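You operate a simulated robot arm through the tools that you are given. There is no shell and no other tool.

You are at the controls of a simulated robot arm. One attempt, no reset.

Task
The shaker tripped: reset it and run it at 20 Hz, 0.5 g.
Fine: zero the level before the reset; set the frequency before starting; leave it running.

It is judged by the outcome, as a careful person would: the job done as asked, and still so three seconds after it is handed in. It fails if anything else is knocked over, pushed out of place, dropped, spilled or broken.

Robot
A 7-joint arm with a two-finger parallel gripper, fixed in place. Base frame: the origin is at the foot of the arm, x ahead of it, y to its left, z up. Lengths are in m, angles in rad, forces in N, time in s.
With the tool pointing down near the work surface it reaches from about 0.46 to 0.92 m from the base axis. Its first joint turns from -2.007 to 2.007 rad. Payload 3.91 kg.
Tool frame: the origin (TCP) lies between the finger pads and is the grasp point; the fingertips stand 0.03 m ahead of it; z points along the fingers, y is the line along which they close. Largest opening 0.11 m; finger width 0.02, thickness 0.01; the body of the gripper, 0.048 by 0.112 m, starts 0.055 m behind the TCP.
Orientation is that of the tool frame in the base frame, as a unit quaternion [w, x, y, z]. With the fingers straight down and closing along the base's y, the tool's x points along the base's -x, its y along +y and its z along -z.

Tools
- The arm moves only by the tool play_rows. Its argument "targets" is a list of rows, each an object (a shift or turn left out is 0, a gripper value left out holds the last) with "hand": the opening, from 0 (shut) to 1 (fully open); "offset": the shift along the tool's x, y, z in m, a list of three; "rot": the turn, a rotation vector about the tool's x, y, z in degrees, a list of three. In form: [{"hand": hand, "offset": [dx, dy, dz], "rot": [ax, ay, az]}, ...]. A call has 1 to 20 rows; each row is the pose to reach, as a shift and turn from the pose commanded when the call began, along the tool's axes at that moment. A row lasts 0.2 s, in which the tool goes at most 0.05 m and 0.15 rad; a call with a longer step from one row to the next is refused whole, and so is a gripper value outside its range. A pose out of reach is approached as far as the arm can. The call stops where the force on the tool passes 40 N (or 10 N more than at its start, if that is more) or the arm is blocked; 0.2 s more then pass. Each finger travels about 0.153 m/s and halts on what it meets, pressing with about 25 N; the grip force reading is that of the motor and also rises with nothing between the fingers. The clock runs only during rows and for 0.2 s after the last one: add rows that repeat a pose to give the fingers time. It gives the time, the measured TCP pose, the force on the tool (base axes), the opening and the grip force at its end, in the units of the frame above (readings bear some noise), with the torque about the TCP (base axes, N m) and any sound that the robot's microphone picked up, and new pictures: "pictures" is both (left out), scene, wrist or none.
- Cameras (640 x 400 px; columns grow to the right, rows downward): "scene" is fixed at [0.0588, 0.491, 1.6584]; the picture's right is [-0.50, -0.86, 0.00], its down [-0.56, 0.33, -0.76] and it looks along [0.66, -0.38, -0.65] (base axes); focal length 329 px, centre (320, 200). "wrist" rides on the gripper at [0.072, 0.017, -0.103] in the tool frame; the picture's right is [-0.23, 0.97, 0.00], its down [-0.76, -0.18, -0.62] and it looks along [-0.61, -0.14, 0.78] (tool axes); focal length 222 px, centre (320, 200).
- lift_body(by): slides the trunk up (or, below 0, down) by that many m; the arm rides with it, the base frame stays. It gives what a move gives, with no picture.
- measure_at(camera, pixels): there is no depth. For up to 12 entries [column, row, z] of the newest picture of that camera ("zoom" is the newest enlarged one), the place [x, y] in the base frame at which the ray of that pixel passes the height z, good to about 0.002 m, but the place of the scene camera against the robot may be out by one fixed shift of up to 0.018 m in any direction. No time passes.
- close_up(camera, box): a new picture of the part [left, top, right, bottom] of that camera's present view, enlarged. No time passes.
- finish_job(): hands the job in; it is judged then, once.

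Open the gripper and draw the arm clear of the work before you hand the job in, unless the task says otherwise.

The tools are called by a JSON object that holds its "name" and its "arguments". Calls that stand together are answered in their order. play_rows: Moves the arm, as the interface text tells. Its arguments: {"type":"object","properties":{"targets":{"type":"array","items":{"type":"object","properties":{"hand":{"type":"number"},"offset":{"type":"array","items":{"type":"number"}},"rot":{"type":"array","items":{"type":"number"}}}}},"pictures":{"type":"string","enum":["both","scene","wrist","none"]}},"required":["targets"]} The other tools are called the same way: lift_body (by) slides the trunk up or down; measure_at (camera, pixels) gives the place at which the rays of pixels pass given heights; close_up (camera, box) takes an enlarged picture of a part of a camera's view; finish_job () hands the job in.

At the start:

```text
time: 0.0
ee_pos: [0.4433, 0.1562, 1.2726]
orientation: [0.0, 0.0, 1.0, 0.0]
ft_force: [0.9, -0.6, 0.6]
torque: [0.02, -0.02, -0.02]
gripper_width: 0.1095
finger_force: 0.0
trunk travel left (down, up): [-0.85, 0.14]
```

scene: 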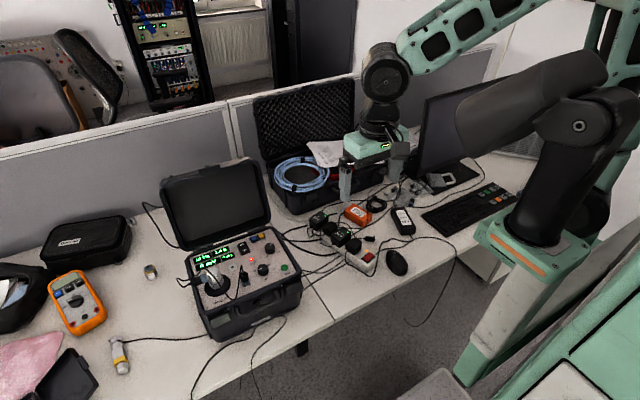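
wrist: 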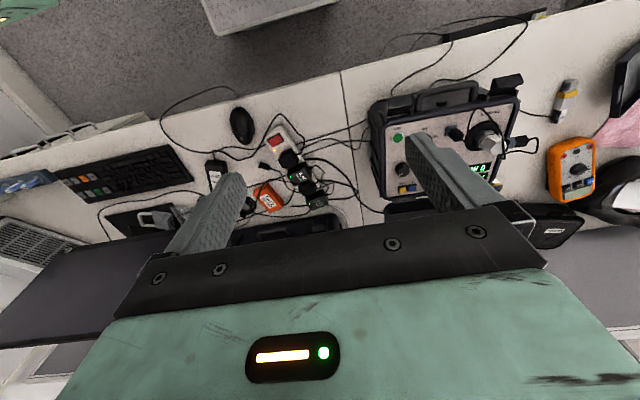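

The scene shows the shaker controller in a case around (245,270) with a green display at (212,257). I take enlarged views of the panel from both cameras.

{"name": "close_up", "arguments": {"camera": "scene", "box": [180, 220, 310, 302]}}

{"name": "close_up", "arguments": {"camera": "wrist", "box": [360, 70, 540, 210]}}

```text
4.88 times, centred on (245, 261) of scene
```

zoom: 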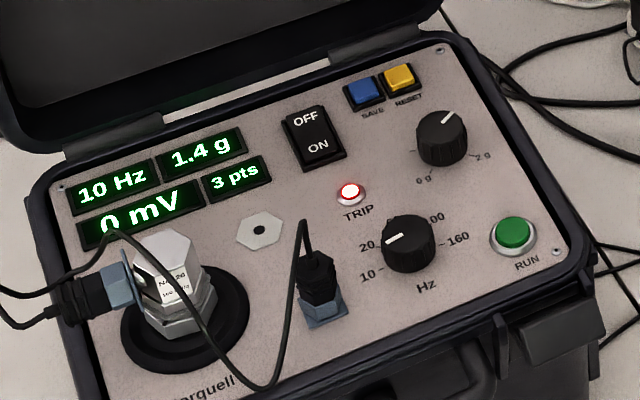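

```text
2.86 times, centred on (450, 140) of wrist
```

zoom: 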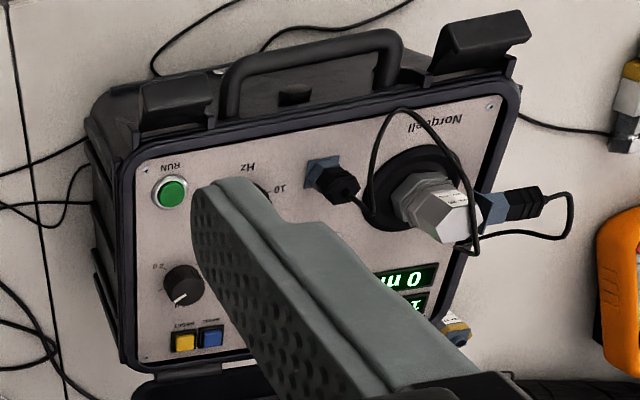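

The wrist zoom shows RUN at (172,192), the level knob at (183,286), and RESET at (184,343). I measure these at several heights, together with scene pixels of the same features, to triangulate the panel height.

{"name": "measure_at", "arguments": {"camera": "zoom", "pixels": [[172, 192, 0.75], [172, 192, 0.85], [172, 192, 0.95], [184, 343, 0.75], [184, 343, 0.85], [184, 343, 0.95], [490, 107, 0.75], [490, 107, 0.85], [490, 107, 0.95]]}}

{"name": "measure_at", "arguments": {"camera": "scene", "pixels": [[284.5, 267.5, 0.75], [284.5, 267.5, 0.85], [284.5, 267.5, 0.95], [261, 236, 0.75], [261, 236, 0.85], [261, 236, 0.95]]}}

```text
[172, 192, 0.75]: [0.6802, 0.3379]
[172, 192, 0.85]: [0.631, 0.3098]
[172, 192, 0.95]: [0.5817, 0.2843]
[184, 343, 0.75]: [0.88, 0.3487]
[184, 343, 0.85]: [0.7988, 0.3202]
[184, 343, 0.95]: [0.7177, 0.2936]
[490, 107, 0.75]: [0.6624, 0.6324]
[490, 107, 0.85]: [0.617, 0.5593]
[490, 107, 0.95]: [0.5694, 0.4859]
```

```text
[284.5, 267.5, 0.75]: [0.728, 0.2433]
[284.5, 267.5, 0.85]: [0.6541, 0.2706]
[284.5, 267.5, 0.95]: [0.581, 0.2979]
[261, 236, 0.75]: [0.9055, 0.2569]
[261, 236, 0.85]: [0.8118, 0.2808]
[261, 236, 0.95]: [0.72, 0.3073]
```

RUN and RESET triangulate to z≈0.924 at about (0.594,0.291) and (0.739,0.300), so the panel is level. I move the arm to a closer viewing pose over the near side of the case with the fingers shut.

{"name": "play_rows", "arguments": {"targets": [{"hand": 0.5, "offset": [-0.008, 0.032, 0.017]}, {"hand": 0, "offset": [-0.016, 0.064, 0.034]}, {"offset": [-0.024, 0.096, 0.051]}, {"offset": [-0.032, 0.128, 0.068]}, {"offset": [-0.04, 0.16, 0.086]}, {"offset": [-0.048, 0.192, 0.103]}, {"offset": [-0.057, 0.224, 0.12]}, {"offset": [-0.057, 0.224, 0.12]}]}}

```text
time: 1.8
ee_pos: [0.5015, 0.3775, 1.1533]
orientation: [0.0, 0.001, 1.0, 0.0]
ft_force: [0.4, 1.6, -0.7]
torque: [0.01, -0.01, 0.0]
gripper_width: 0.0001
finger_force: 25.2
trunk travel left (down, up): [-0.85, 0.14]
```

scene: 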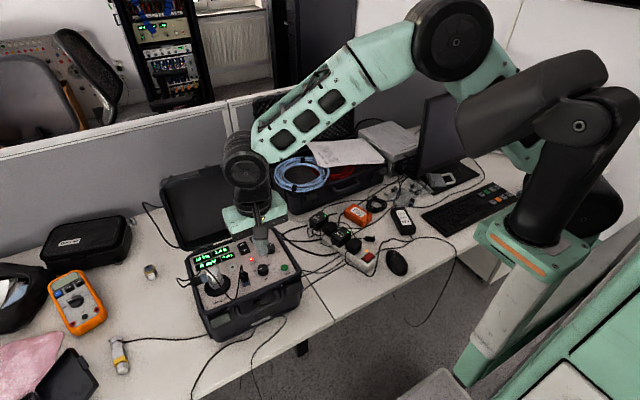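
wrist: 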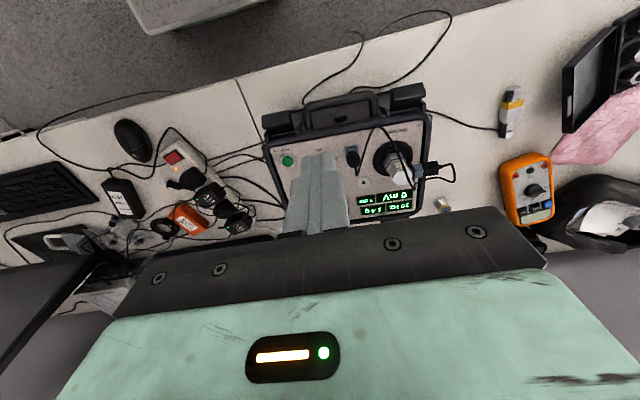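

The closed fingers hide the middle of the panel (columns 290–350). I shift the tool to the right (−y) and a bit forward, so the panel sits clear to the right of the fingers in the wrist view.

{"name": "play_rows", "arguments": {"targets": [{"offset": [-0.02, -0.04, 0]}, {"offset": [-0.04, -0.08, 0]}, {"offset": [-0.06, -0.12, 0]}, {"offset": [-0.08, -0.16, 0]}, {"offset": [-0.1, -0.2, 0]}, {"offset": [-0.1, -0.2, 0]}], "pictures": "wrist"}}

{"name": "close_up", "arguments": {"camera": "wrist", "box": [380, 30, 620, 180]}}

```text
time: 3.2
ee_pos: [0.6005, 0.1799, 1.1514]
orientation: [0.0, 0.0, 1.0, 0.0]
ft_force: [0.0, -1.0, 0.0]
torque: [0.01, 0.01, 0.0]
gripper_width: 0.0
finger_force: 25.0
trunk travel left (down, up): [-0.85, 0.14]
```

wrist: 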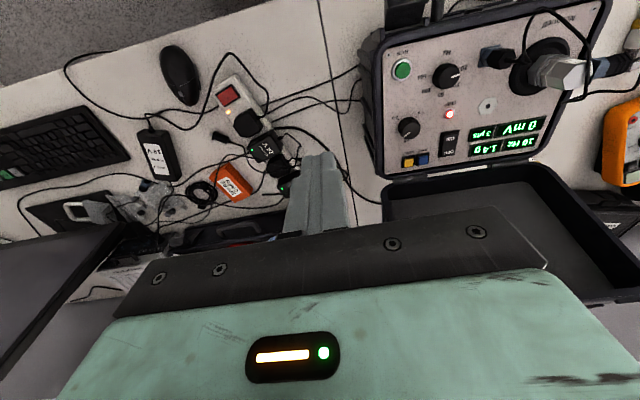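

```text
2.67 times, centred on (500, 105) of wrist
```

zoom: 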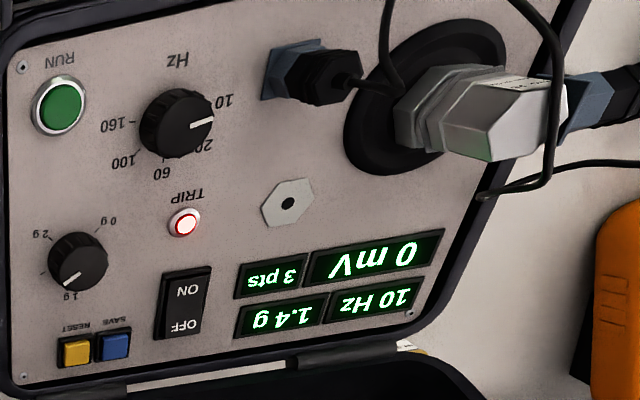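

The panel is now clear: Hz knob around wrist (446,75), level knob (409,128), RESET (408,162), RUN (402,69). I zoom on the knobs to read the scales and pointers.

{"name": "close_up", "arguments": {"camera": "wrist", "box": [385, 105, 449, 145]}}

{"name": "close_up", "arguments": {"camera": "wrist", "box": [412, 50, 484, 95]}}

{"name": "close_up", "arguments": {"camera": "wrist", "box": [380, 30, 476, 180]}}

```text
10.00 times, centred on (417, 125) of wrist
```

zoom: 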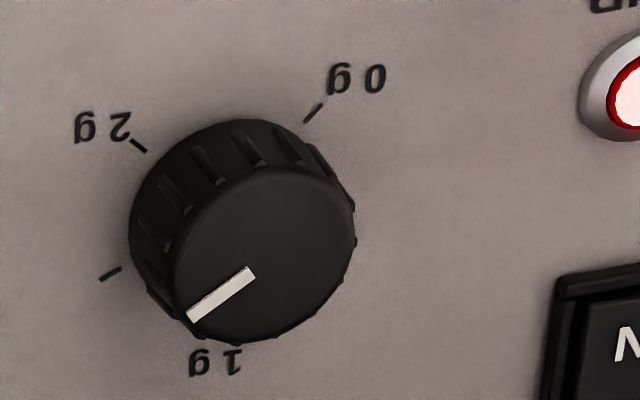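

```text
8.89 times, centred on (448, 72) of wrist
```

zoom: 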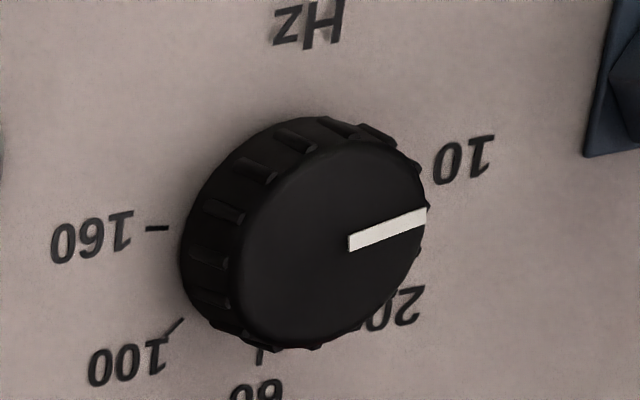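

```text
2.67 times, centred on (428, 105) of wrist
```

zoom: 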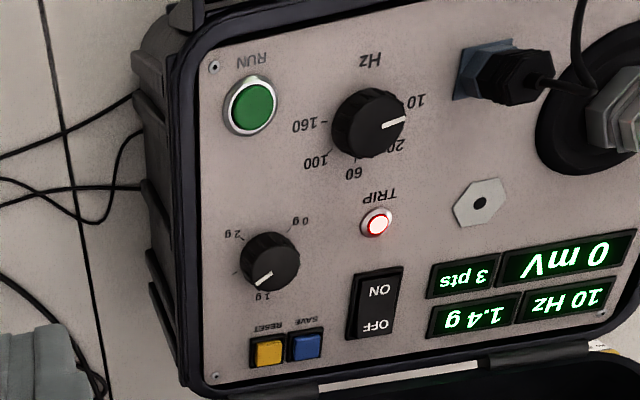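

The dials are readable: Hz is a 5-position dial (10/20/60/100/160) and level runs 0–1–2 g. I measure the features at two heights to fix the panel height against the earlier wrist view.

{"name": "measure_at", "arguments": {"camera": "zoom", "pixels": [[252, 106, 0.9], [252, 106, 0.94], [268, 352, 0.9], [268, 352, 0.94], [213, 67, 0.9], [213, 67, 0.94], [375, 125, 0.94], [375, 125, 0.9], [275, 260, 0.94], [275, 260, 0.9], [377, 222, 0.94], [377, 222, 0.9]]}}

{"name": "close_up", "arguments": {"camera": "scene", "box": [230, 225, 310, 275]}}

```text
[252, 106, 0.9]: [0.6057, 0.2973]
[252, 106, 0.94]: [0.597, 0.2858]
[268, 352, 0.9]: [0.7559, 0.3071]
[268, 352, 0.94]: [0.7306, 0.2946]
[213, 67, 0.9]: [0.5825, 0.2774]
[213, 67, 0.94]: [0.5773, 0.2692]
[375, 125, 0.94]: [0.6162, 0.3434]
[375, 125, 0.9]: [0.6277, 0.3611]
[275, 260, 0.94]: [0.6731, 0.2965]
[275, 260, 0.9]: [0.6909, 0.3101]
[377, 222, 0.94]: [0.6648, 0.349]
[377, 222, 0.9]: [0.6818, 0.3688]
```

```text
8.00 times, centred on (270, 250) of scene
```

zoom: 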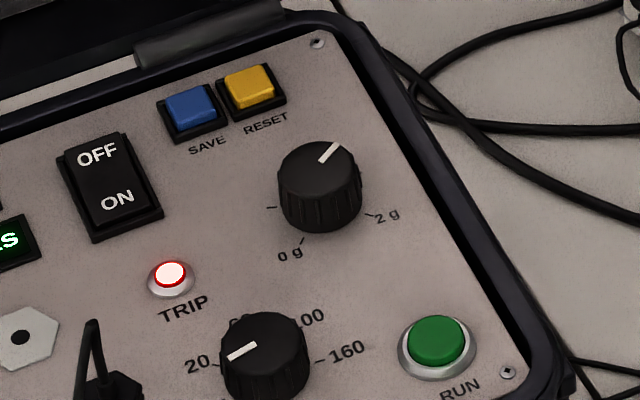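

Comparing views gives panel z ≈ 0.90–0.92; I want it tighter. I lower the tool 0.10 m at the same place (clear of everything at y≈0.18) for a larger-parallax view.

{"name": "play_rows", "arguments": {"targets": [{"offset": [0, 0, 0.035]}, {"offset": [0, 0, 0.07]}, {"offset": [0, 0, 0.1]}, {"offset": [0, 0, 0.1]}], "pictures": "both"}}

{"name": "close_up", "arguments": {"camera": "wrist", "box": [390, 30, 630, 180]}}

{"name": "close_up", "arguments": {"camera": "wrist", "box": [390, 40, 550, 240]}}

```text
time: 4.2
ee_pos: [0.6004, 0.1809, 1.0513]
orientation: [0.0, 0.0, 1.0, 0.001]
ft_force: [-0.3, 0.3, -0.5]
torque: [0.0, 0.01, 0.04]
gripper_width: 0.0
finger_force: 25.3
trunk travel left (down, up): [-0.85, 0.14]
```

scene: 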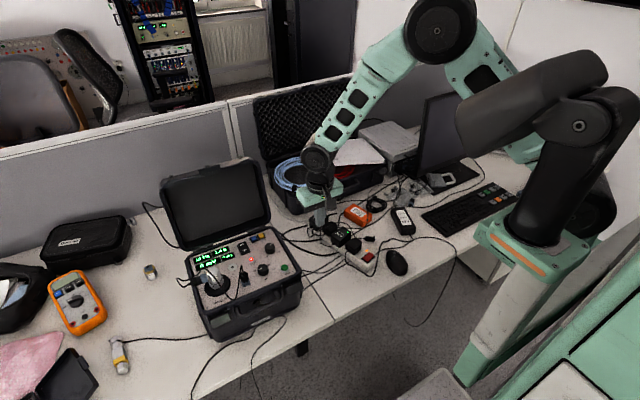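
wrist: 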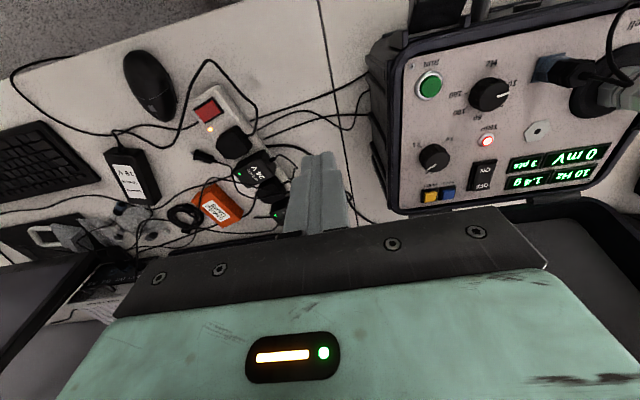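

```text
2.67 times, centred on (510, 105) of wrist
```

zoom: 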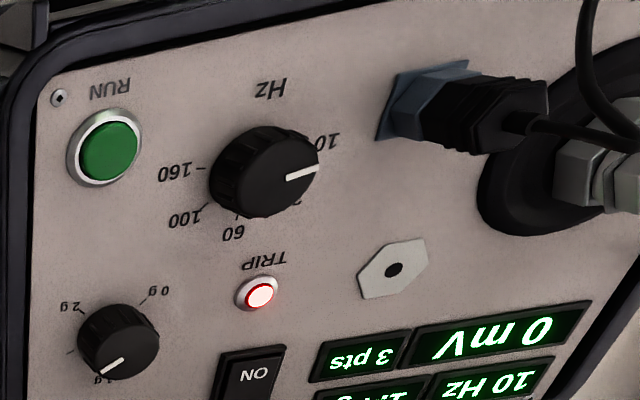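

```text
2.00 times, centred on (470, 140) of wrist
```

zoom: 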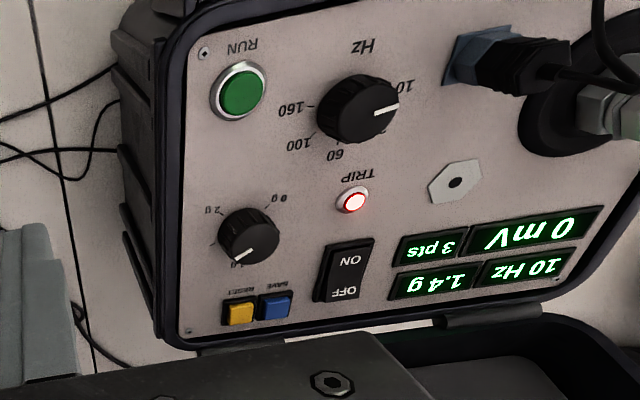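

I measure the panel screw (204,52), TRIP LED (352,201), RUN top, RESET, and both knob tops in the newest zoom at two heights.

{"name": "measure_at", "arguments": {"camera": "zoom", "pixels": [[204, 52, 0.9], [204, 52, 0.94], [353, 201, 0.9], [353, 201, 0.94], [241, 92, 0.9], [241, 92, 0.94], [238, 312, 0.9], [238, 312, 0.94], [372, 109, 0.9], [372, 109, 0.94], [251, 242, 0.9], [251, 242, 0.94]]}}

{"name": "close_up", "arguments": {"camera": "wrist", "box": [400, 130, 480, 180]}}

{"name": "close_up", "arguments": {"camera": "wrist", "box": [450, 70, 530, 120]}}

```text
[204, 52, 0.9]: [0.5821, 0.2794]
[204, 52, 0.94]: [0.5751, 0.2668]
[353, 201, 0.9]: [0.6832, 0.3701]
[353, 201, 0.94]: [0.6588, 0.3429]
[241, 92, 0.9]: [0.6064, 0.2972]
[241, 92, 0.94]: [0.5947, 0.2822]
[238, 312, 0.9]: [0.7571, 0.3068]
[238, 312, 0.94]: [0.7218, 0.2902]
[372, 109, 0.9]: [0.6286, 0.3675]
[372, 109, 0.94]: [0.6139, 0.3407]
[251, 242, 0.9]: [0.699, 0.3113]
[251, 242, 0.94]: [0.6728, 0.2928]
```

```text
8.00 times, centred on (440, 155) of wrist
```

zoom: 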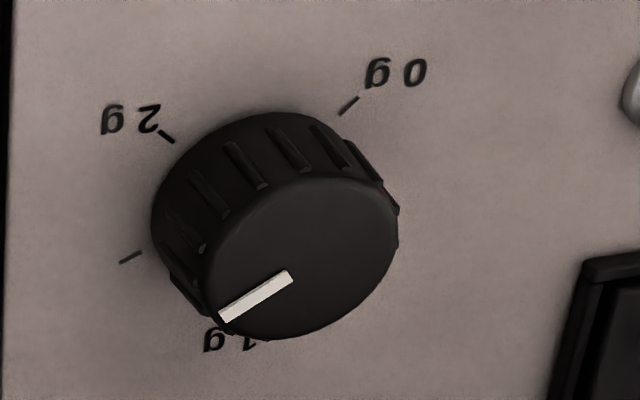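

```text
8.00 times, centred on (490, 95) of wrist
```

zoom: 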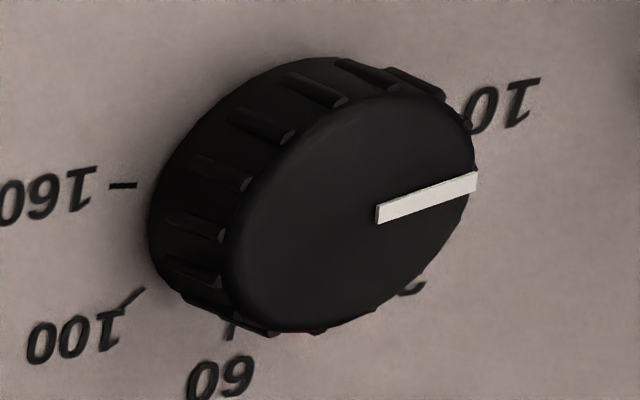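

Cross-comparison puts the panel face at z≈0.905. I measure the Hz knob's top face (centre ~(354,215), edges at 230/477) and its ticks, then re-zoom on the level knob.

{"name": "measure_at", "arguments": {"camera": "zoom", "pixels": [[354, 215, 0.92], [354, 215, 0.93], [230, 240, 0.92], [477, 185, 0.92], [400, 97, 0.92], [310, 333, 0.92], [123, 185, 0.905], [133, 298, 0.905], [231, 331, 0.905], [377, 214, 0.92], [477, 180, 0.92]]}}

{"name": "close_up", "arguments": {"camera": "wrist", "box": [400, 130, 480, 180]}}

```text
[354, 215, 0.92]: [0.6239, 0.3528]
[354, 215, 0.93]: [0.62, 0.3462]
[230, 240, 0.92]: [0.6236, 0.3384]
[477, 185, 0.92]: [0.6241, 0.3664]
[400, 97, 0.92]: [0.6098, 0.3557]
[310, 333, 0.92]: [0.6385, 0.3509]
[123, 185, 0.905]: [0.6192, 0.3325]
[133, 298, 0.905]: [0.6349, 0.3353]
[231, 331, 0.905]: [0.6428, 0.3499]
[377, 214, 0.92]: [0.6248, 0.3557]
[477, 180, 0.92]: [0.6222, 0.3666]
```

```text
8.00 times, centred on (440, 155) of wrist
```

zoom: 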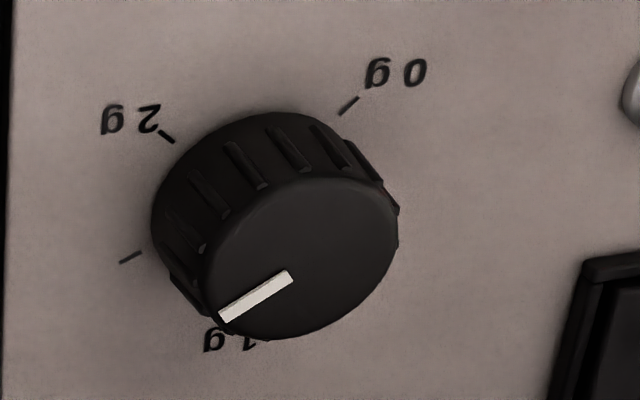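

Hz knob: axis ≈(0.624,0.351), radius ≈0.014, top z≈0.923; ticks are ~50° apart, pointer at the 10 position. Now the same measurement for the level knob from the newest zoom.

{"name": "measure_at", "arguments": {"camera": "zoom", "pixels": [[301, 259, 0.922], [205, 262, 0.922], [398, 245, 0.922], [312, 178, 0.922], [285, 340, 0.922], [348, 105, 0.905], [166, 136, 0.905], [130, 257, 0.905], [290, 277, 0.922], [222, 318, 0.922], [258, 342, 0.905]]}}

{"name": "close_up", "arguments": {"camera": "wrist", "box": [400, 170, 480, 220]}}

{"name": "close_up", "arguments": {"camera": "wrist", "box": [390, 60, 470, 110]}}

```text
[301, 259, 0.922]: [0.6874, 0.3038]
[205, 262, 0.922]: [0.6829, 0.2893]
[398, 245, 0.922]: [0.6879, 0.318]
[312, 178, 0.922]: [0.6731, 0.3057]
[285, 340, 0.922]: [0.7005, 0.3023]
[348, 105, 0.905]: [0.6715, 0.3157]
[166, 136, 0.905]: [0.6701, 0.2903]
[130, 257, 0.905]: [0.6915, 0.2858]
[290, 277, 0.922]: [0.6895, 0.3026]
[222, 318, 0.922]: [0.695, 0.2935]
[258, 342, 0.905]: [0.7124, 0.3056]
```

```text
8.00 times, centred on (440, 195) of wrist
```

zoom: 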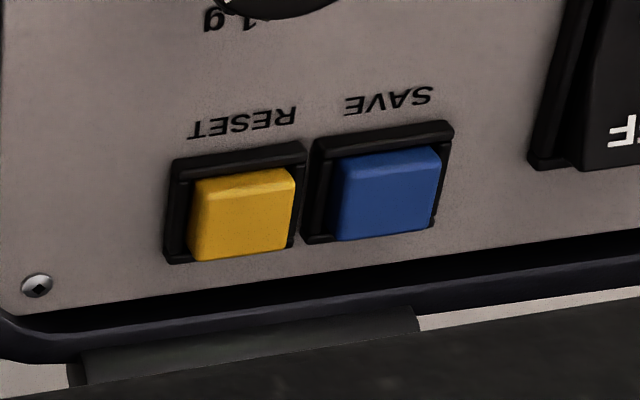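

```text
8.00 times, centred on (430, 85) of wrist
```

zoom: 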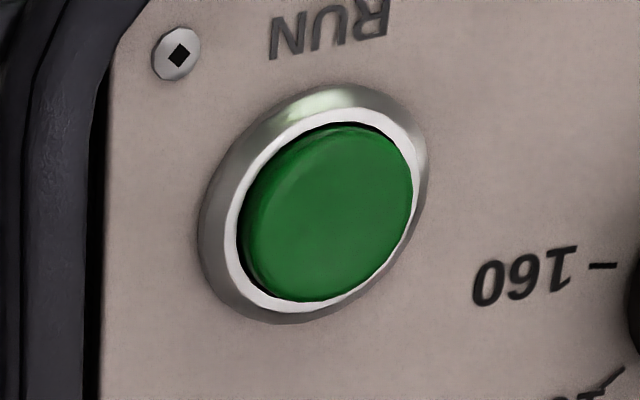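

Level knob: axis ≈(0.685,0.3025), 0–2 g over ±135° about straight ahead, pointer at ~1.4 g. I move above it with the fingers opened to ~0.047 m and yawed 80° clockwise, to have a long counter-clockwise stroke.

{"name": "play_rows", "arguments": {"targets": [{"hand": 0.43, "offset": [-0.009, 0.012, 0.0], "rot": [0, 0, 8]}, {"offset": [-0.018, 0.024, 0.0], "rot": [0, 0, 16]}, {"offset": [-0.027, 0.036, 0.0], "rot": [0, 0, 24]}, {"offset": [-0.036, 0.049, 0.0], "rot": [0, 0, 32]}, {"offset": [-0.045, 0.061, 0.0], "rot": [0, 0, 40]}, {"offset": [-0.054, 0.073, 0.005], "rot": [0, 0, 48]}, {"offset": [-0.063, 0.085, 0.01], "rot": [0, 0, 56]}, {"offset": [-0.072, 0.098, 0.015], "rot": [0, 0, 64]}, {"offset": [-0.08, 0.11, 0.02], "rot": [0, 0, 72]}, {"offset": [-0.0846, 0.1216, 0.03], "rot": [0, 0, 80]}, {"offset": [-0.0846, 0.1216, 0.03], "rot": [0, 0, 80]}, {"offset": [-0.0846, 0.1216, 0.03], "rot": [0, 0, 80]}]}}

```text
time: 6.8
ee_pos: [0.6834, 0.3001, 1.0218]
orientation: [0.0, 0.643, 0.766, 0.0]
ft_force: [-0.3, -0.4, -0.2]
torque: [-0.01, 0.01, 0.03]
gripper_width: 0.0471
finger_force: 0.1
trunk travel left (down, up): [-0.85, 0.14]
```

scene: 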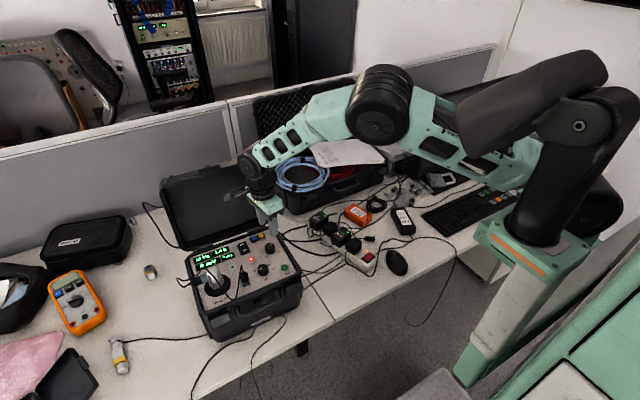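
wrist: 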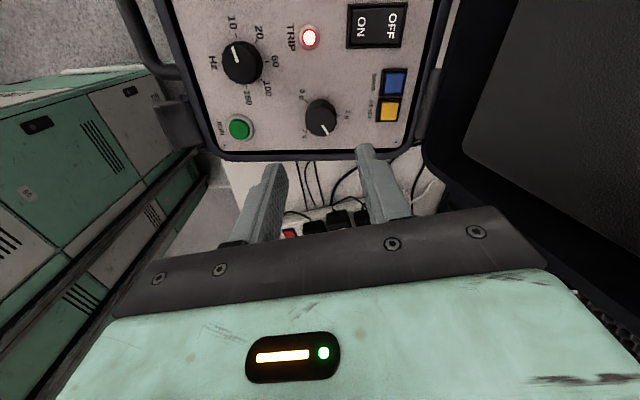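

The fingers straddle the x-direction now and this view, from the +y side, gives a strong second angle. I zoom in on the knobs and buttons to re-triangulate.

{"name": "close_up", "arguments": {"camera": "wrist", "box": [200, 20, 360, 120]}}

{"name": "close_up", "arguments": {"camera": "wrist", "box": [280, 60, 424, 150]}}

```text
4.00 times, centred on (280, 70) of wrist
```

zoom: 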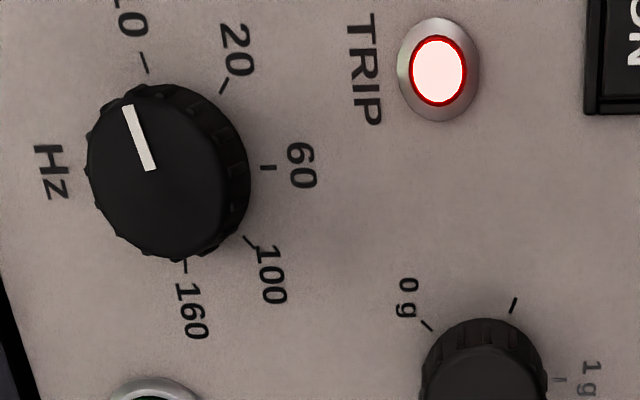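

```text
4.44 times, centred on (352, 105) of wrist
```

zoom: 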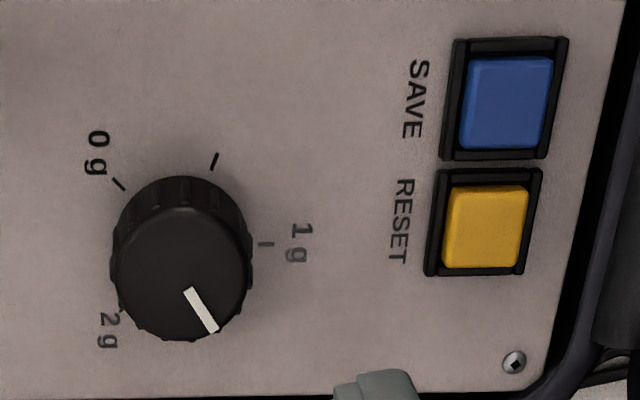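

I measure the level ticks (119,185), (214,162), (266,244), the knob top (181,275) and the RESET/SAVE buttons in this zoom.

{"name": "measure_at", "arguments": {"camera": "zoom", "pixels": [[181, 275, 0.925], [119, 185, 0.905], [214, 162, 0.905], [266, 244, 0.905], [486, 227, 0.905], [486, 227, 0.915], [510, 103, 0.915], [487, 273, 0.915], [487, 188, 0.915], [445, 229, 0.915], [527, 226, 0.915], [514, 362, 0.905]]}}

```text
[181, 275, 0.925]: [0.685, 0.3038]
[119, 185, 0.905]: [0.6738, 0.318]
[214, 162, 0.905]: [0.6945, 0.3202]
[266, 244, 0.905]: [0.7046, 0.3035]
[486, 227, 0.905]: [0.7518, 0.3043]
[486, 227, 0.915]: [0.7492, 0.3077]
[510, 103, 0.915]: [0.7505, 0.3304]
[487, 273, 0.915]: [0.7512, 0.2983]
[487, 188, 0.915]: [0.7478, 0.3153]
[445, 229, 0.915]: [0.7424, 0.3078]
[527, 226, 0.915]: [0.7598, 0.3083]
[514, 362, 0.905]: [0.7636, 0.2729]
```

Knob axis now refined to (0.6853,0.303), RESET top at about (0.750,0.306). I correct the small lateral error and descend partway, then check the reading and picture before straddling the knob.

{"name": "play_rows", "arguments": {"targets": [{"offset": [0.0025, 0.0024, 0.02]}, {"offset": [0.0025, 0.0024, 0.04]}, {"offset": [0.0025, 0.0024, 0.055]}, {"offset": [0.0025, 0.0024, 0.055]}, {"offset": [0.0025, 0.0024, 0.055]}]}}

{"name": "close_up", "arguments": {"camera": "wrist", "box": [220, 100, 420, 225]}}

```text
time: 8.0
ee_pos: [0.6868, 0.3029, 0.9686]
orientation: [0.0, 0.643, 0.766, 0.0]
ft_force: [-0.3, -0.6, 0.2]
torque: [0.02, 0.0, 0.05]
gripper_width: 0.0474
finger_force: 0.1
trunk travel left (down, up): [-0.85, 0.14]
```

scene: 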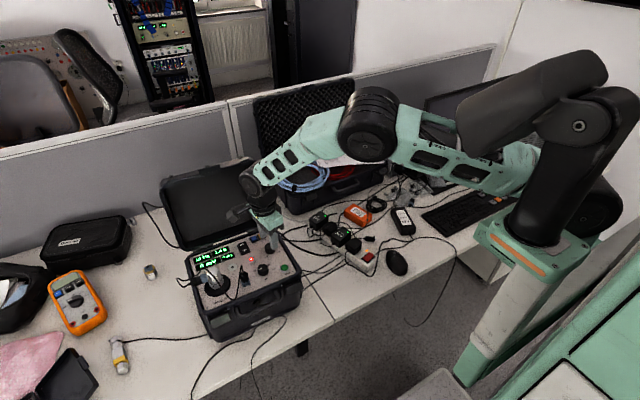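
wrist: 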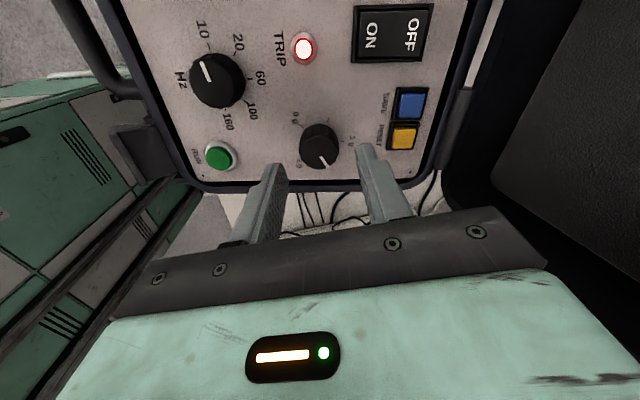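

```text
3.20 times, centred on (320, 162) of wrist
```

zoom: 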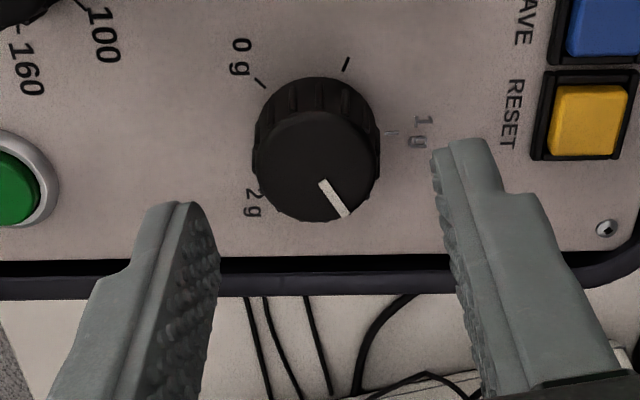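

Fingers straddle the knob symmetrically in view. I descend to TCP z≈0.943 and close on the knob.

{"name": "play_rows", "arguments": {"targets": [{"offset": [0, 0, 0.015]}, {"offset": [0, 0, 0.0255]}, {"offset": [0, 0, 0.0255]}, {"hand": 0.15, "offset": [0, 0, 0.0255]}, {"hand": 0.1, "offset": [0, 0, 0.0255]}, {"offset": [0, 0, 0.0255]}]}}

{"name": "close_up", "arguments": {"camera": "wrist", "box": [220, 100, 420, 225]}}

```text
time: 9.4
ee_pos: [0.6862, 0.304, 0.9418]
orientation: [0.0, 0.643, 0.766, 0.0]
ft_force: [-2.5, -0.3, 0.2]
torque: [0.17, 0.11, 0.0]
gripper_width: 0.0289
finger_force: 25.1
trunk travel left (down, up): [-0.85, 0.14]
```

scene: 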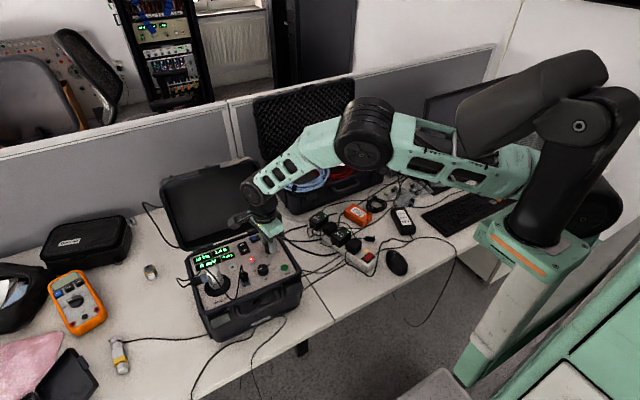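
wrist: 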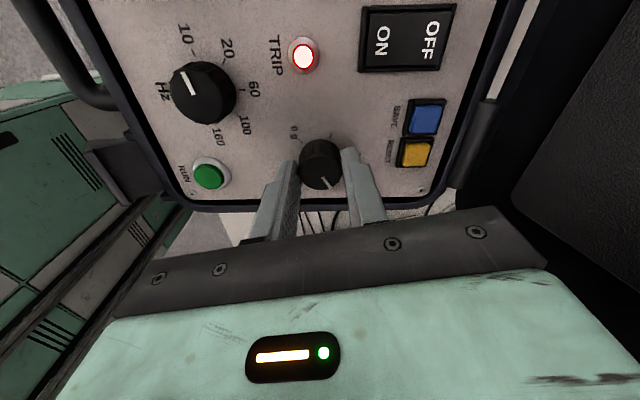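

```text
3.20 times, centred on (320, 162) of wrist
```

zoom: 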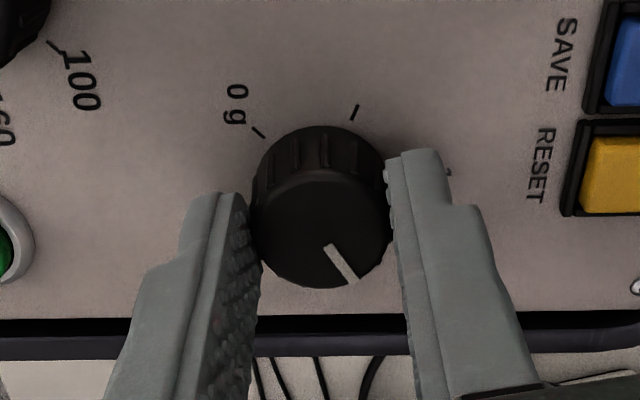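

Gripped at 0.0289 m, force only −2.5 N lateral. I turn counter-clockwise 40° first as a test and check the pointer/display.

{"name": "play_rows", "arguments": {"targets": [{"rot": [0, 0, -8]}, {"rot": [0, 0, -16]}, {"rot": [0, 0, -24]}, {"rot": [0, 0, -32]}, {"rot": [0, 0, -40]}, {"rot": [0, 0, -40]}]}}

{"name": "close_up", "arguments": {"camera": "scene", "box": [180, 220, 310, 302]}}

```text
time: 10.8
ee_pos: [0.6843, 0.3038, 0.9413]
orientation: [0.0, 0.342, 0.94, 0.0]
ft_force: [-16.1, -5.4, 9.2]
torque: [-0.18, 0.53, -0.03]
gripper_width: 0.0286
finger_force: 25.0
trunk travel left (down, up): [-0.85, 0.14]
```

scene: 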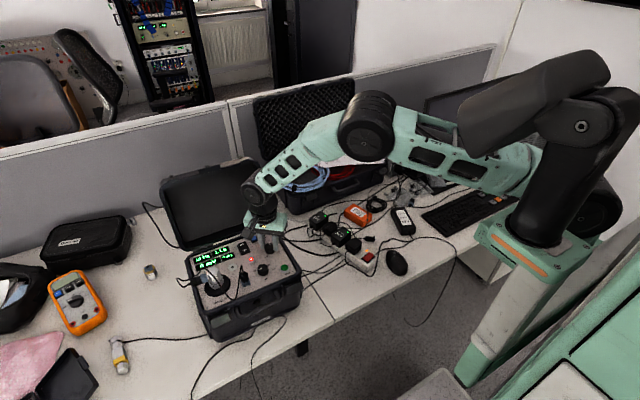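
wrist: 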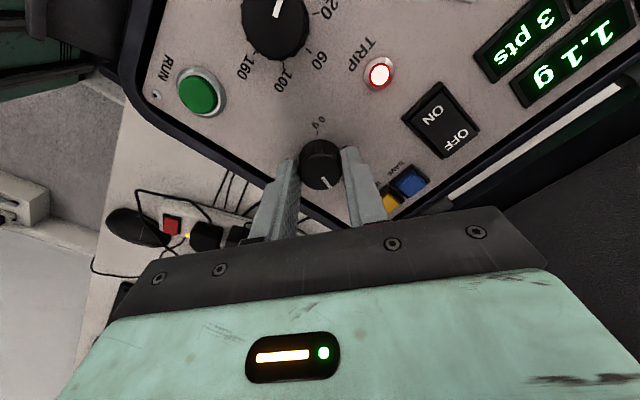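

```text
4.88 times, centred on (245, 261) of scene
```

zoom: 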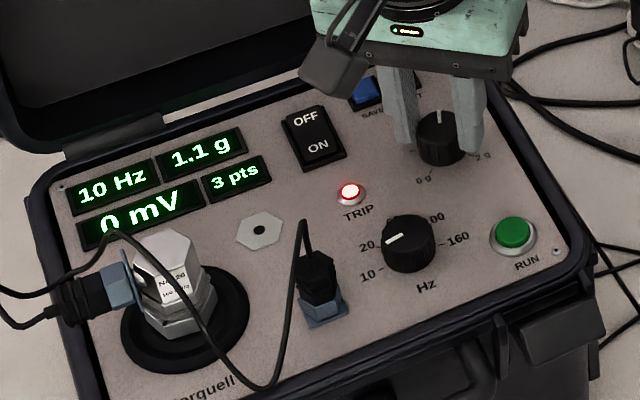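

Display went to 1.1 g as expected for 40°, but lateral force rose to −16 N in x with +9 N up, so I'm slightly off-axis. I open, nudge 1.5 mm toward −x and 2 mm up, and regrip.

{"name": "play_rows", "arguments": {"targets": [{"hand": 0.4}, {"hand": 0.4, "offset": [0.0008, -0.0013, -0.002]}, {"offset": [0.0008, -0.0013, -0.002]}], "pictures": "wrist"}}

{"name": "close_up", "arguments": {"camera": "wrist", "box": [220, 100, 420, 225]}}

{"name": "play_rows", "arguments": {"targets": [{"hand": 0.15}, {"hand": 0.1}, {"hand": 0.1}], "pictures": "wrist"}}

```text
time: 11.6
ee_pos: [0.6865, 0.305, 0.9433]
orientation: [0.0, 0.343, 0.939, 0.0]
ft_force: [0.9, -0.3, -0.3]
torque: [-0.02, 0.01, -0.01]
gripper_width: 0.0439
finger_force: 0.1
trunk travel left (down, up): [-0.85, 0.14]
```

wrist: 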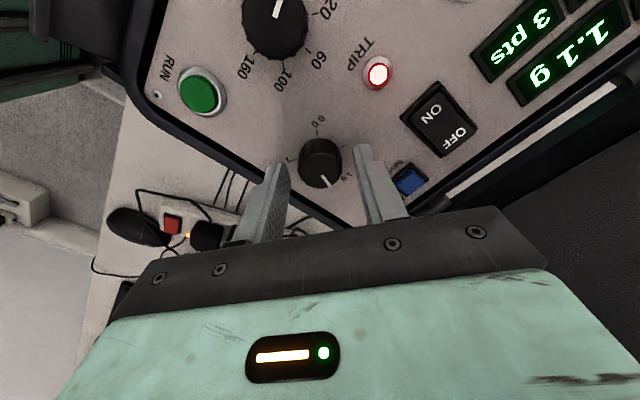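

```text
3.20 times, centred on (320, 162) of wrist
```

zoom: 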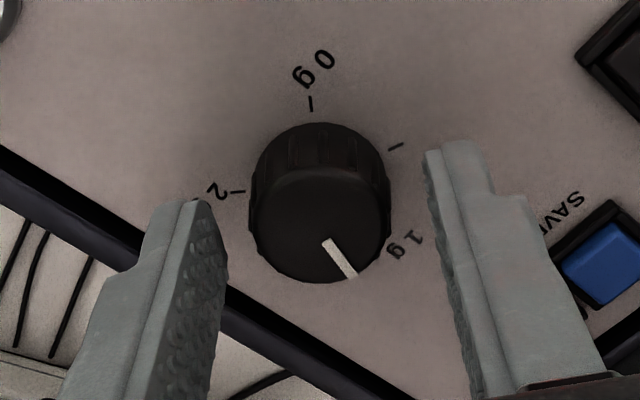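

```text
time: 12.4
ee_pos: [0.6843, 0.304, 0.9441]
orientation: [0.0, 0.342, 0.94, -0.001]
ft_force: [-1.7, -1.8, 0.4]
torque: [-0.11, 0.0, -0.02]
gripper_width: 0.0285
finger_force: 25.3
trunk travel left (down, up): [-0.85, 0.14]
```

wrist: 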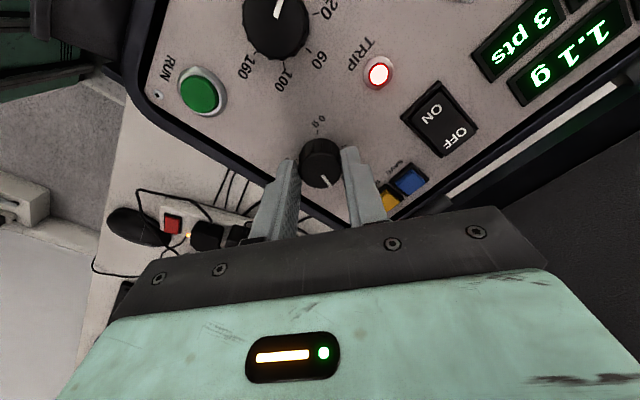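

Regrip is nearly force-free (−1.7 N). I continue counter-clockwise another 80°.

{"name": "play_rows", "arguments": {"targets": [{"rot": [0, 0, -8]}, {"rot": [0, 0, -16]}, {"rot": [0, 0, -24]}, {"rot": [0, 0, -32]}, {"rot": [0, 0, -40]}, {"rot": [0, 0, -48]}, {"rot": [0, 0, -56]}, {"rot": [0, 0, -64]}, {"rot": [0, 0, -72]}, {"rot": [0, 0, -80]}, {"rot": [0, 0, -80]}]}}

{"name": "close_up", "arguments": {"camera": "scene", "box": [180, 220, 310, 302]}}

```text
time: 14.8
ee_pos: [0.6873, 0.3037, 0.9443]
orientation: [0.0, -0.343, 0.939, 0.001]
ft_force: [1.4, -10.5, 0.9]
torque: [-0.02, -0.46, -0.02]
gripper_width: 0.0282
finger_force: 25.5
trunk travel left (down, up): [-0.85, 0.14]
```

scene: 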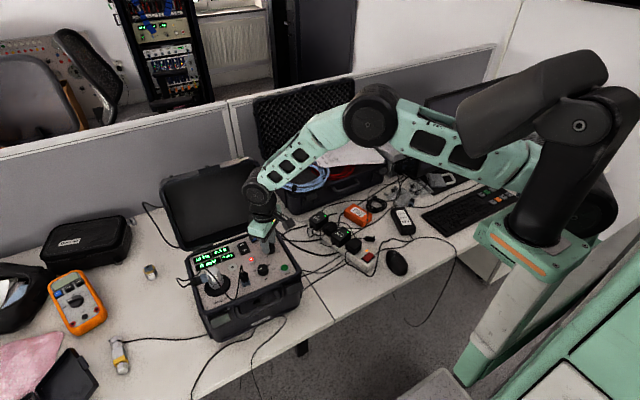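
wrist: 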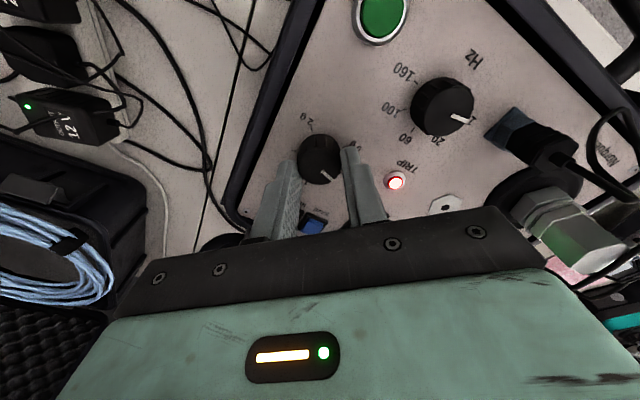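

```text
4.88 times, centred on (245, 261) of scene
```

zoom: 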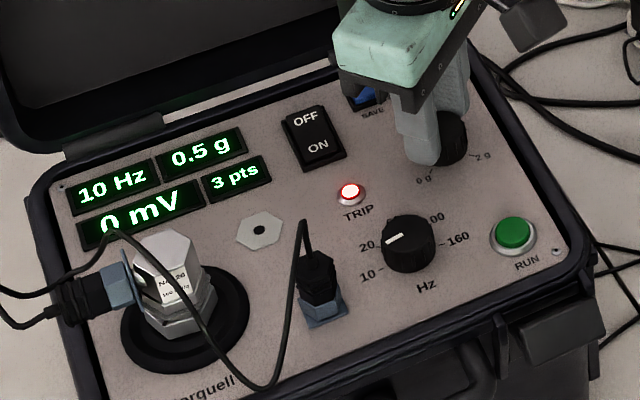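

Level shows 0.5 g; ~70° more is needed to zero. I open, swing the tool back 60° clockwise, and regrip to keep the yaw moderate and cancel the −10 N side load.

{"name": "play_rows", "arguments": {"targets": [{"hand": 0.4}, {"hand": 0.4}, {"rot": [0, 0, 8]}, {"rot": [0, 0, 16]}, {"rot": [0, 0, 24]}, {"rot": [0, 0, 32]}, {"rot": [0, 0, 40]}, {"rot": [0, 0, 48]}, {"rot": [0, 0, 56]}, {"rot": [0, 0, 62]}, {"rot": [0, 0, 62]}, {"hand": 0.15, "rot": [0, 0, 62]}, {"hand": 0.1, "rot": [0, 0, 62]}, {"hand": 0.1, "rot": [0, 0, 62]}], "pictures": "wrist"}}

{"name": "close_up", "arguments": {"camera": "scene", "box": [180, 220, 310, 302]}}

```text
time: 17.8
ee_pos: [0.6858, 0.3028, 0.9433]
orientation: [0.0, 0.19, 0.982, 0.0]
ft_force: [-0.5, 0.8, 0.0]
torque: [0.03, 0.07, 0.02]
gripper_width: 0.0283
finger_force: 25.1
trunk travel left (down, up): [-0.85, 0.14]
```

wrist: 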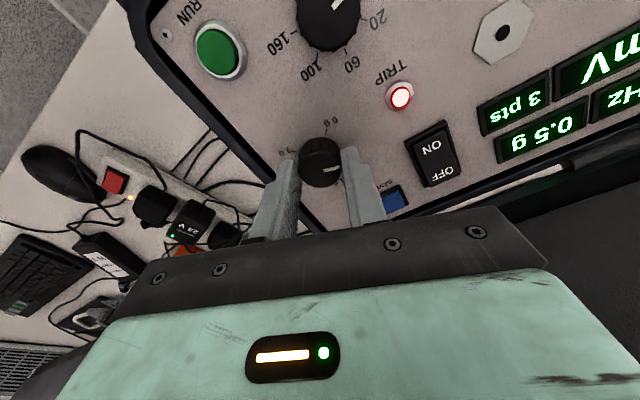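

```text
4.88 times, centred on (245, 261) of scene
```

zoom: 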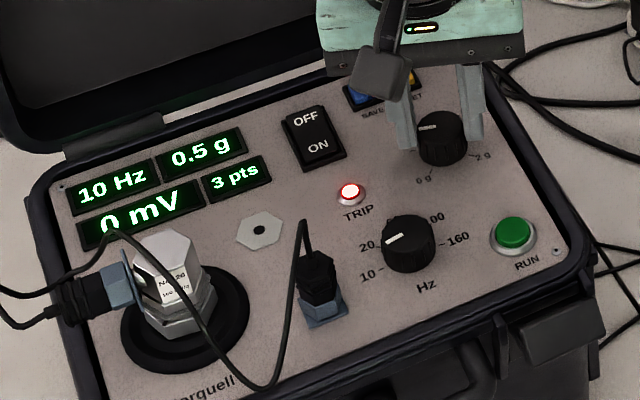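

Regrip clean, level unchanged at 0.5 g. I turn counter-clockwise 66°, approaching zero without hitting the stop hard.

{"name": "play_rows", "arguments": {"targets": [{"rot": [0, 0, -8]}, {"rot": [0, 0, -16]}, {"rot": [0, 0, -24]}, {"rot": [0, 0, -32]}, {"rot": [0, 0, -40]}, {"rot": [0, 0, -48]}, {"rot": [0, 0, -56]}, {"rot": [0, 0, -62]}, {"rot": [0, 0, -66]}, {"rot": [0, 0, -66]}], "pictures": "wrist"}}

{"name": "close_up", "arguments": {"camera": "scene", "box": [180, 220, 310, 302]}}

```text
time: 20.0
ee_pos: [0.6867, 0.3028, 0.9437]
orientation: [0.0, -0.375, 0.927, 0.0]
ft_force: [-7.6, -4.0, -0.6]
torque: [0.08, -0.05, -0.14]
gripper_width: 0.0284
finger_force: 24.9
trunk travel left (down, up): [-0.85, 0.14]
```

wrist: 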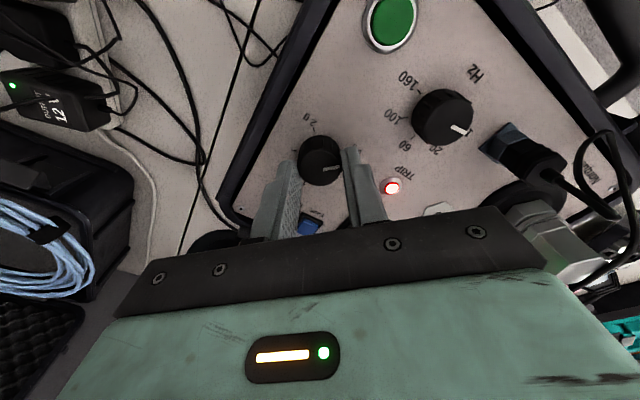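

```text
4.88 times, centred on (245, 261) of scene
```

zoom: 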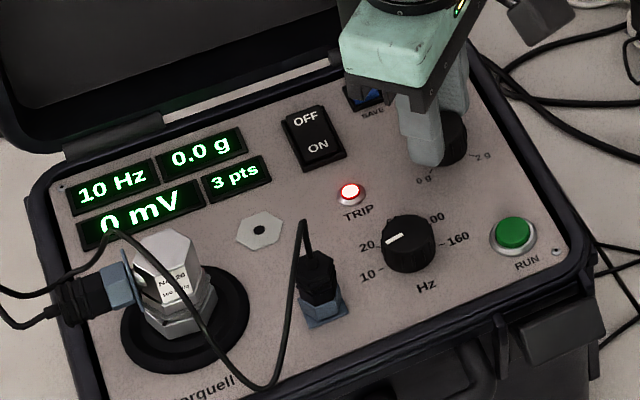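

Display reads 0.0 g with some torque (−0.14 Nm), likely at or near the stop. I add a gentle 4° more to make sure it is fully at zero, then open and rise.

{"name": "play_rows", "arguments": {"targets": [{"rot": [0, 0, -2]}, {"rot": [0, 0, -4]}, {"rot": [0, 0, -4]}], "pictures": "none"}}

{"name": "play_rows", "arguments": {"targets": [{"hand": 0.4}, {"hand": 0.4}, {"hand": 0.4, "offset": [0, 0, -0.03]}, {"hand": 0.4, "offset": [0, 0, -0.07]}, {"hand": 0.0, "offset": [0, 0, -0.09]}, {"hand": 0.0, "offset": [0, 0, -0.09], "rot": [0, 0, 8]}, {"offset": [0, 0, -0.09], "rot": [0, 0, 16]}, {"offset": [0, 0, -0.09], "rot": [0, 0, 24]}, {"offset": [0, 0, -0.09], "rot": [0, 0, 32]}, {"offset": [0, 0, -0.09], "rot": [0, 0, 40]}, {"offset": [0, 0, -0.09], "rot": [0, 0, 48]}, {"offset": [0, 0, -0.09], "rot": [0, 0, 48]}]}}

{"name": "close_up", "arguments": {"camera": "scene", "box": [180, 220, 310, 302]}}

```text
time: 20.8
ee_pos: [0.6872, 0.3041, 0.9448]
orientation: [-0.001, -0.407, 0.914, -0.001]
ft_force: [-2.4, -1.7, 0.6]
torque: [0.13, -0.01, -0.2]
gripper_width: 0.0285
finger_force: 25.2
trunk travel left (down, up): [-0.85, 0.14]
```

```text
time: 23.4
ee_pos: [0.6863, 0.304, 1.036]
orientation: [0.001, 0.001, 1.0, 0.0]
ft_force: [-0.7, 0.1, -0.3]
torque: [-0.02, 0.01, 0.01]
gripper_width: 0.0
finger_force: 24.8
trunk travel left (down, up): [-0.85, 0.14]
```

scene: 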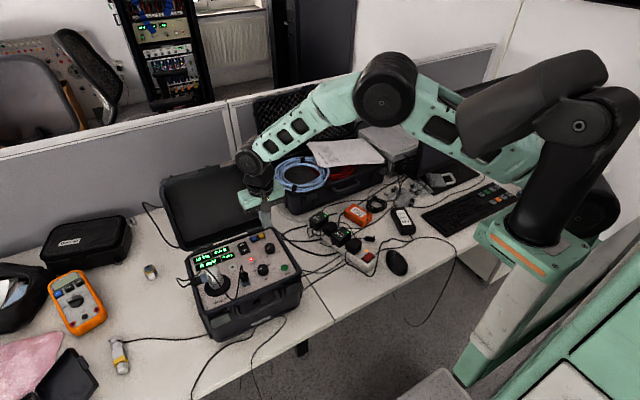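
wrist: 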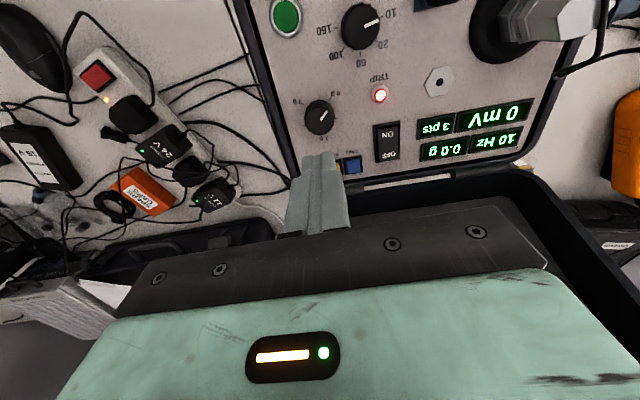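

```text
4.88 times, centred on (245, 261) of scene
```

zoom: 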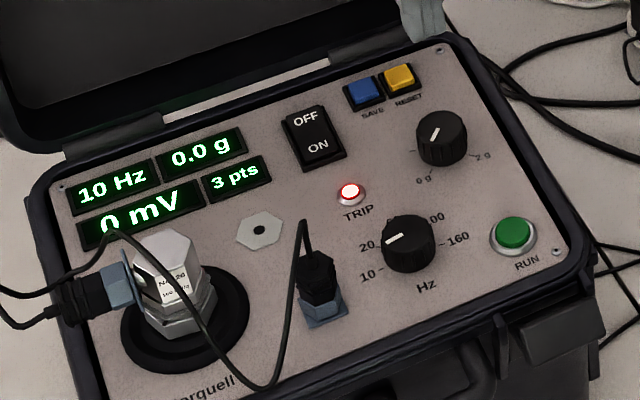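

Level is 0.0 g with the fingers clear; TRIP still lit and 10 Hz unchanged. RESET sits near (0.752,0.304), so with fingers shut I tilt the tool 15° back toward the robot, so only the near tip edge leads, and move to hover above it.

{"name": "play_rows", "arguments": {"targets": [{"offset": [-0.02, 0, 0], "rot": [0, -5, 0]}, {"offset": [-0.04, 0, 0], "rot": [0, -10, 0]}, {"offset": [-0.06, 0, 0.02], "rot": [0, -15, 0]}, {"offset": [-0.0687, 0, 0.045], "rot": [0, -15, 0]}, {"offset": [-0.0687, 0, 0.07], "rot": [0, -15, 0]}, {"offset": [-0.0687, 0, 0.07], "rot": [0, -15, 0]}]}}

{"name": "close_up", "arguments": {"camera": "wrist", "box": [240, 80, 400, 180]}}

{"name": "close_up", "arguments": {"camera": "scene", "box": [220, 205, 300, 255]}}

```text
time: 24.8
ee_pos: [0.7549, 0.3021, 0.9637]
orientation: [0.131, 0.0, 0.991, 0.0]
ft_force: [0.0, -0.1, 0.0]
torque: [0.02, 0.01, 0.0]
gripper_width: 0.0
finger_force: 25.2
trunk travel left (down, up): [-0.85, 0.14]
```

scene: 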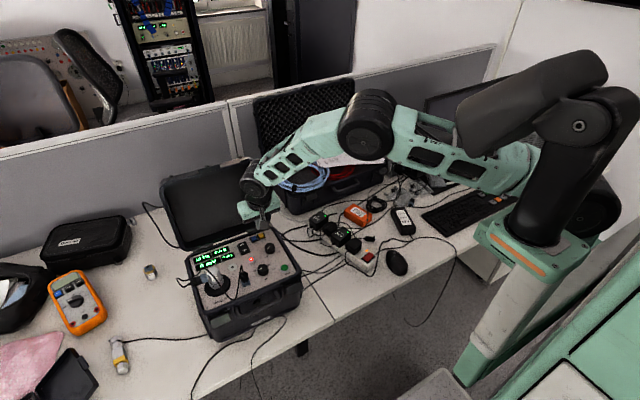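
wrist: 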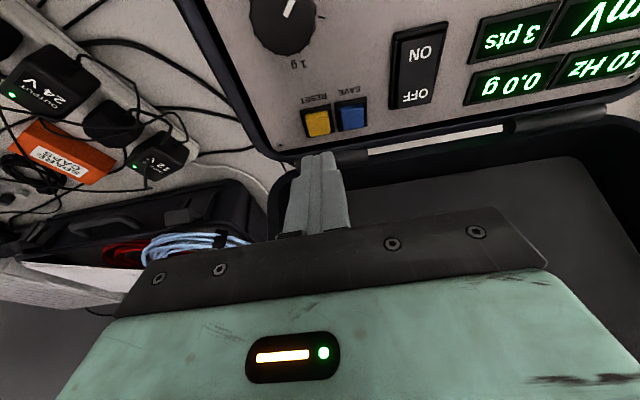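

```text
4.00 times, centred on (320, 130) of wrist
```

zoom: 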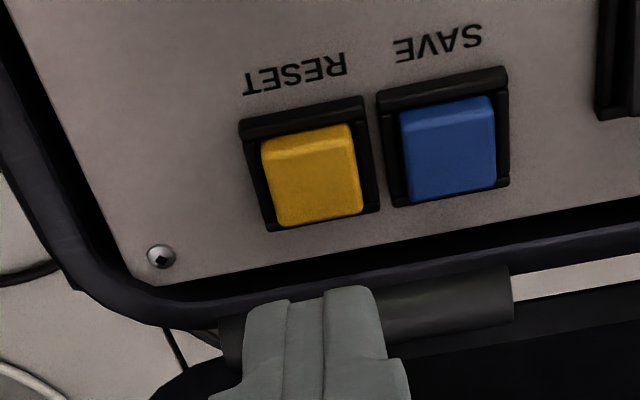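

```text
8.00 times, centred on (260, 230) of scene
```

zoom: 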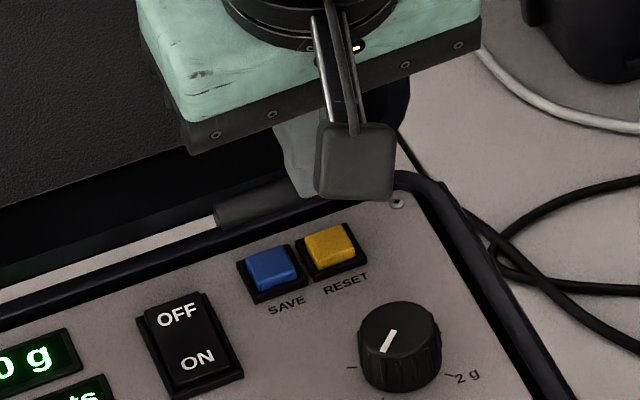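

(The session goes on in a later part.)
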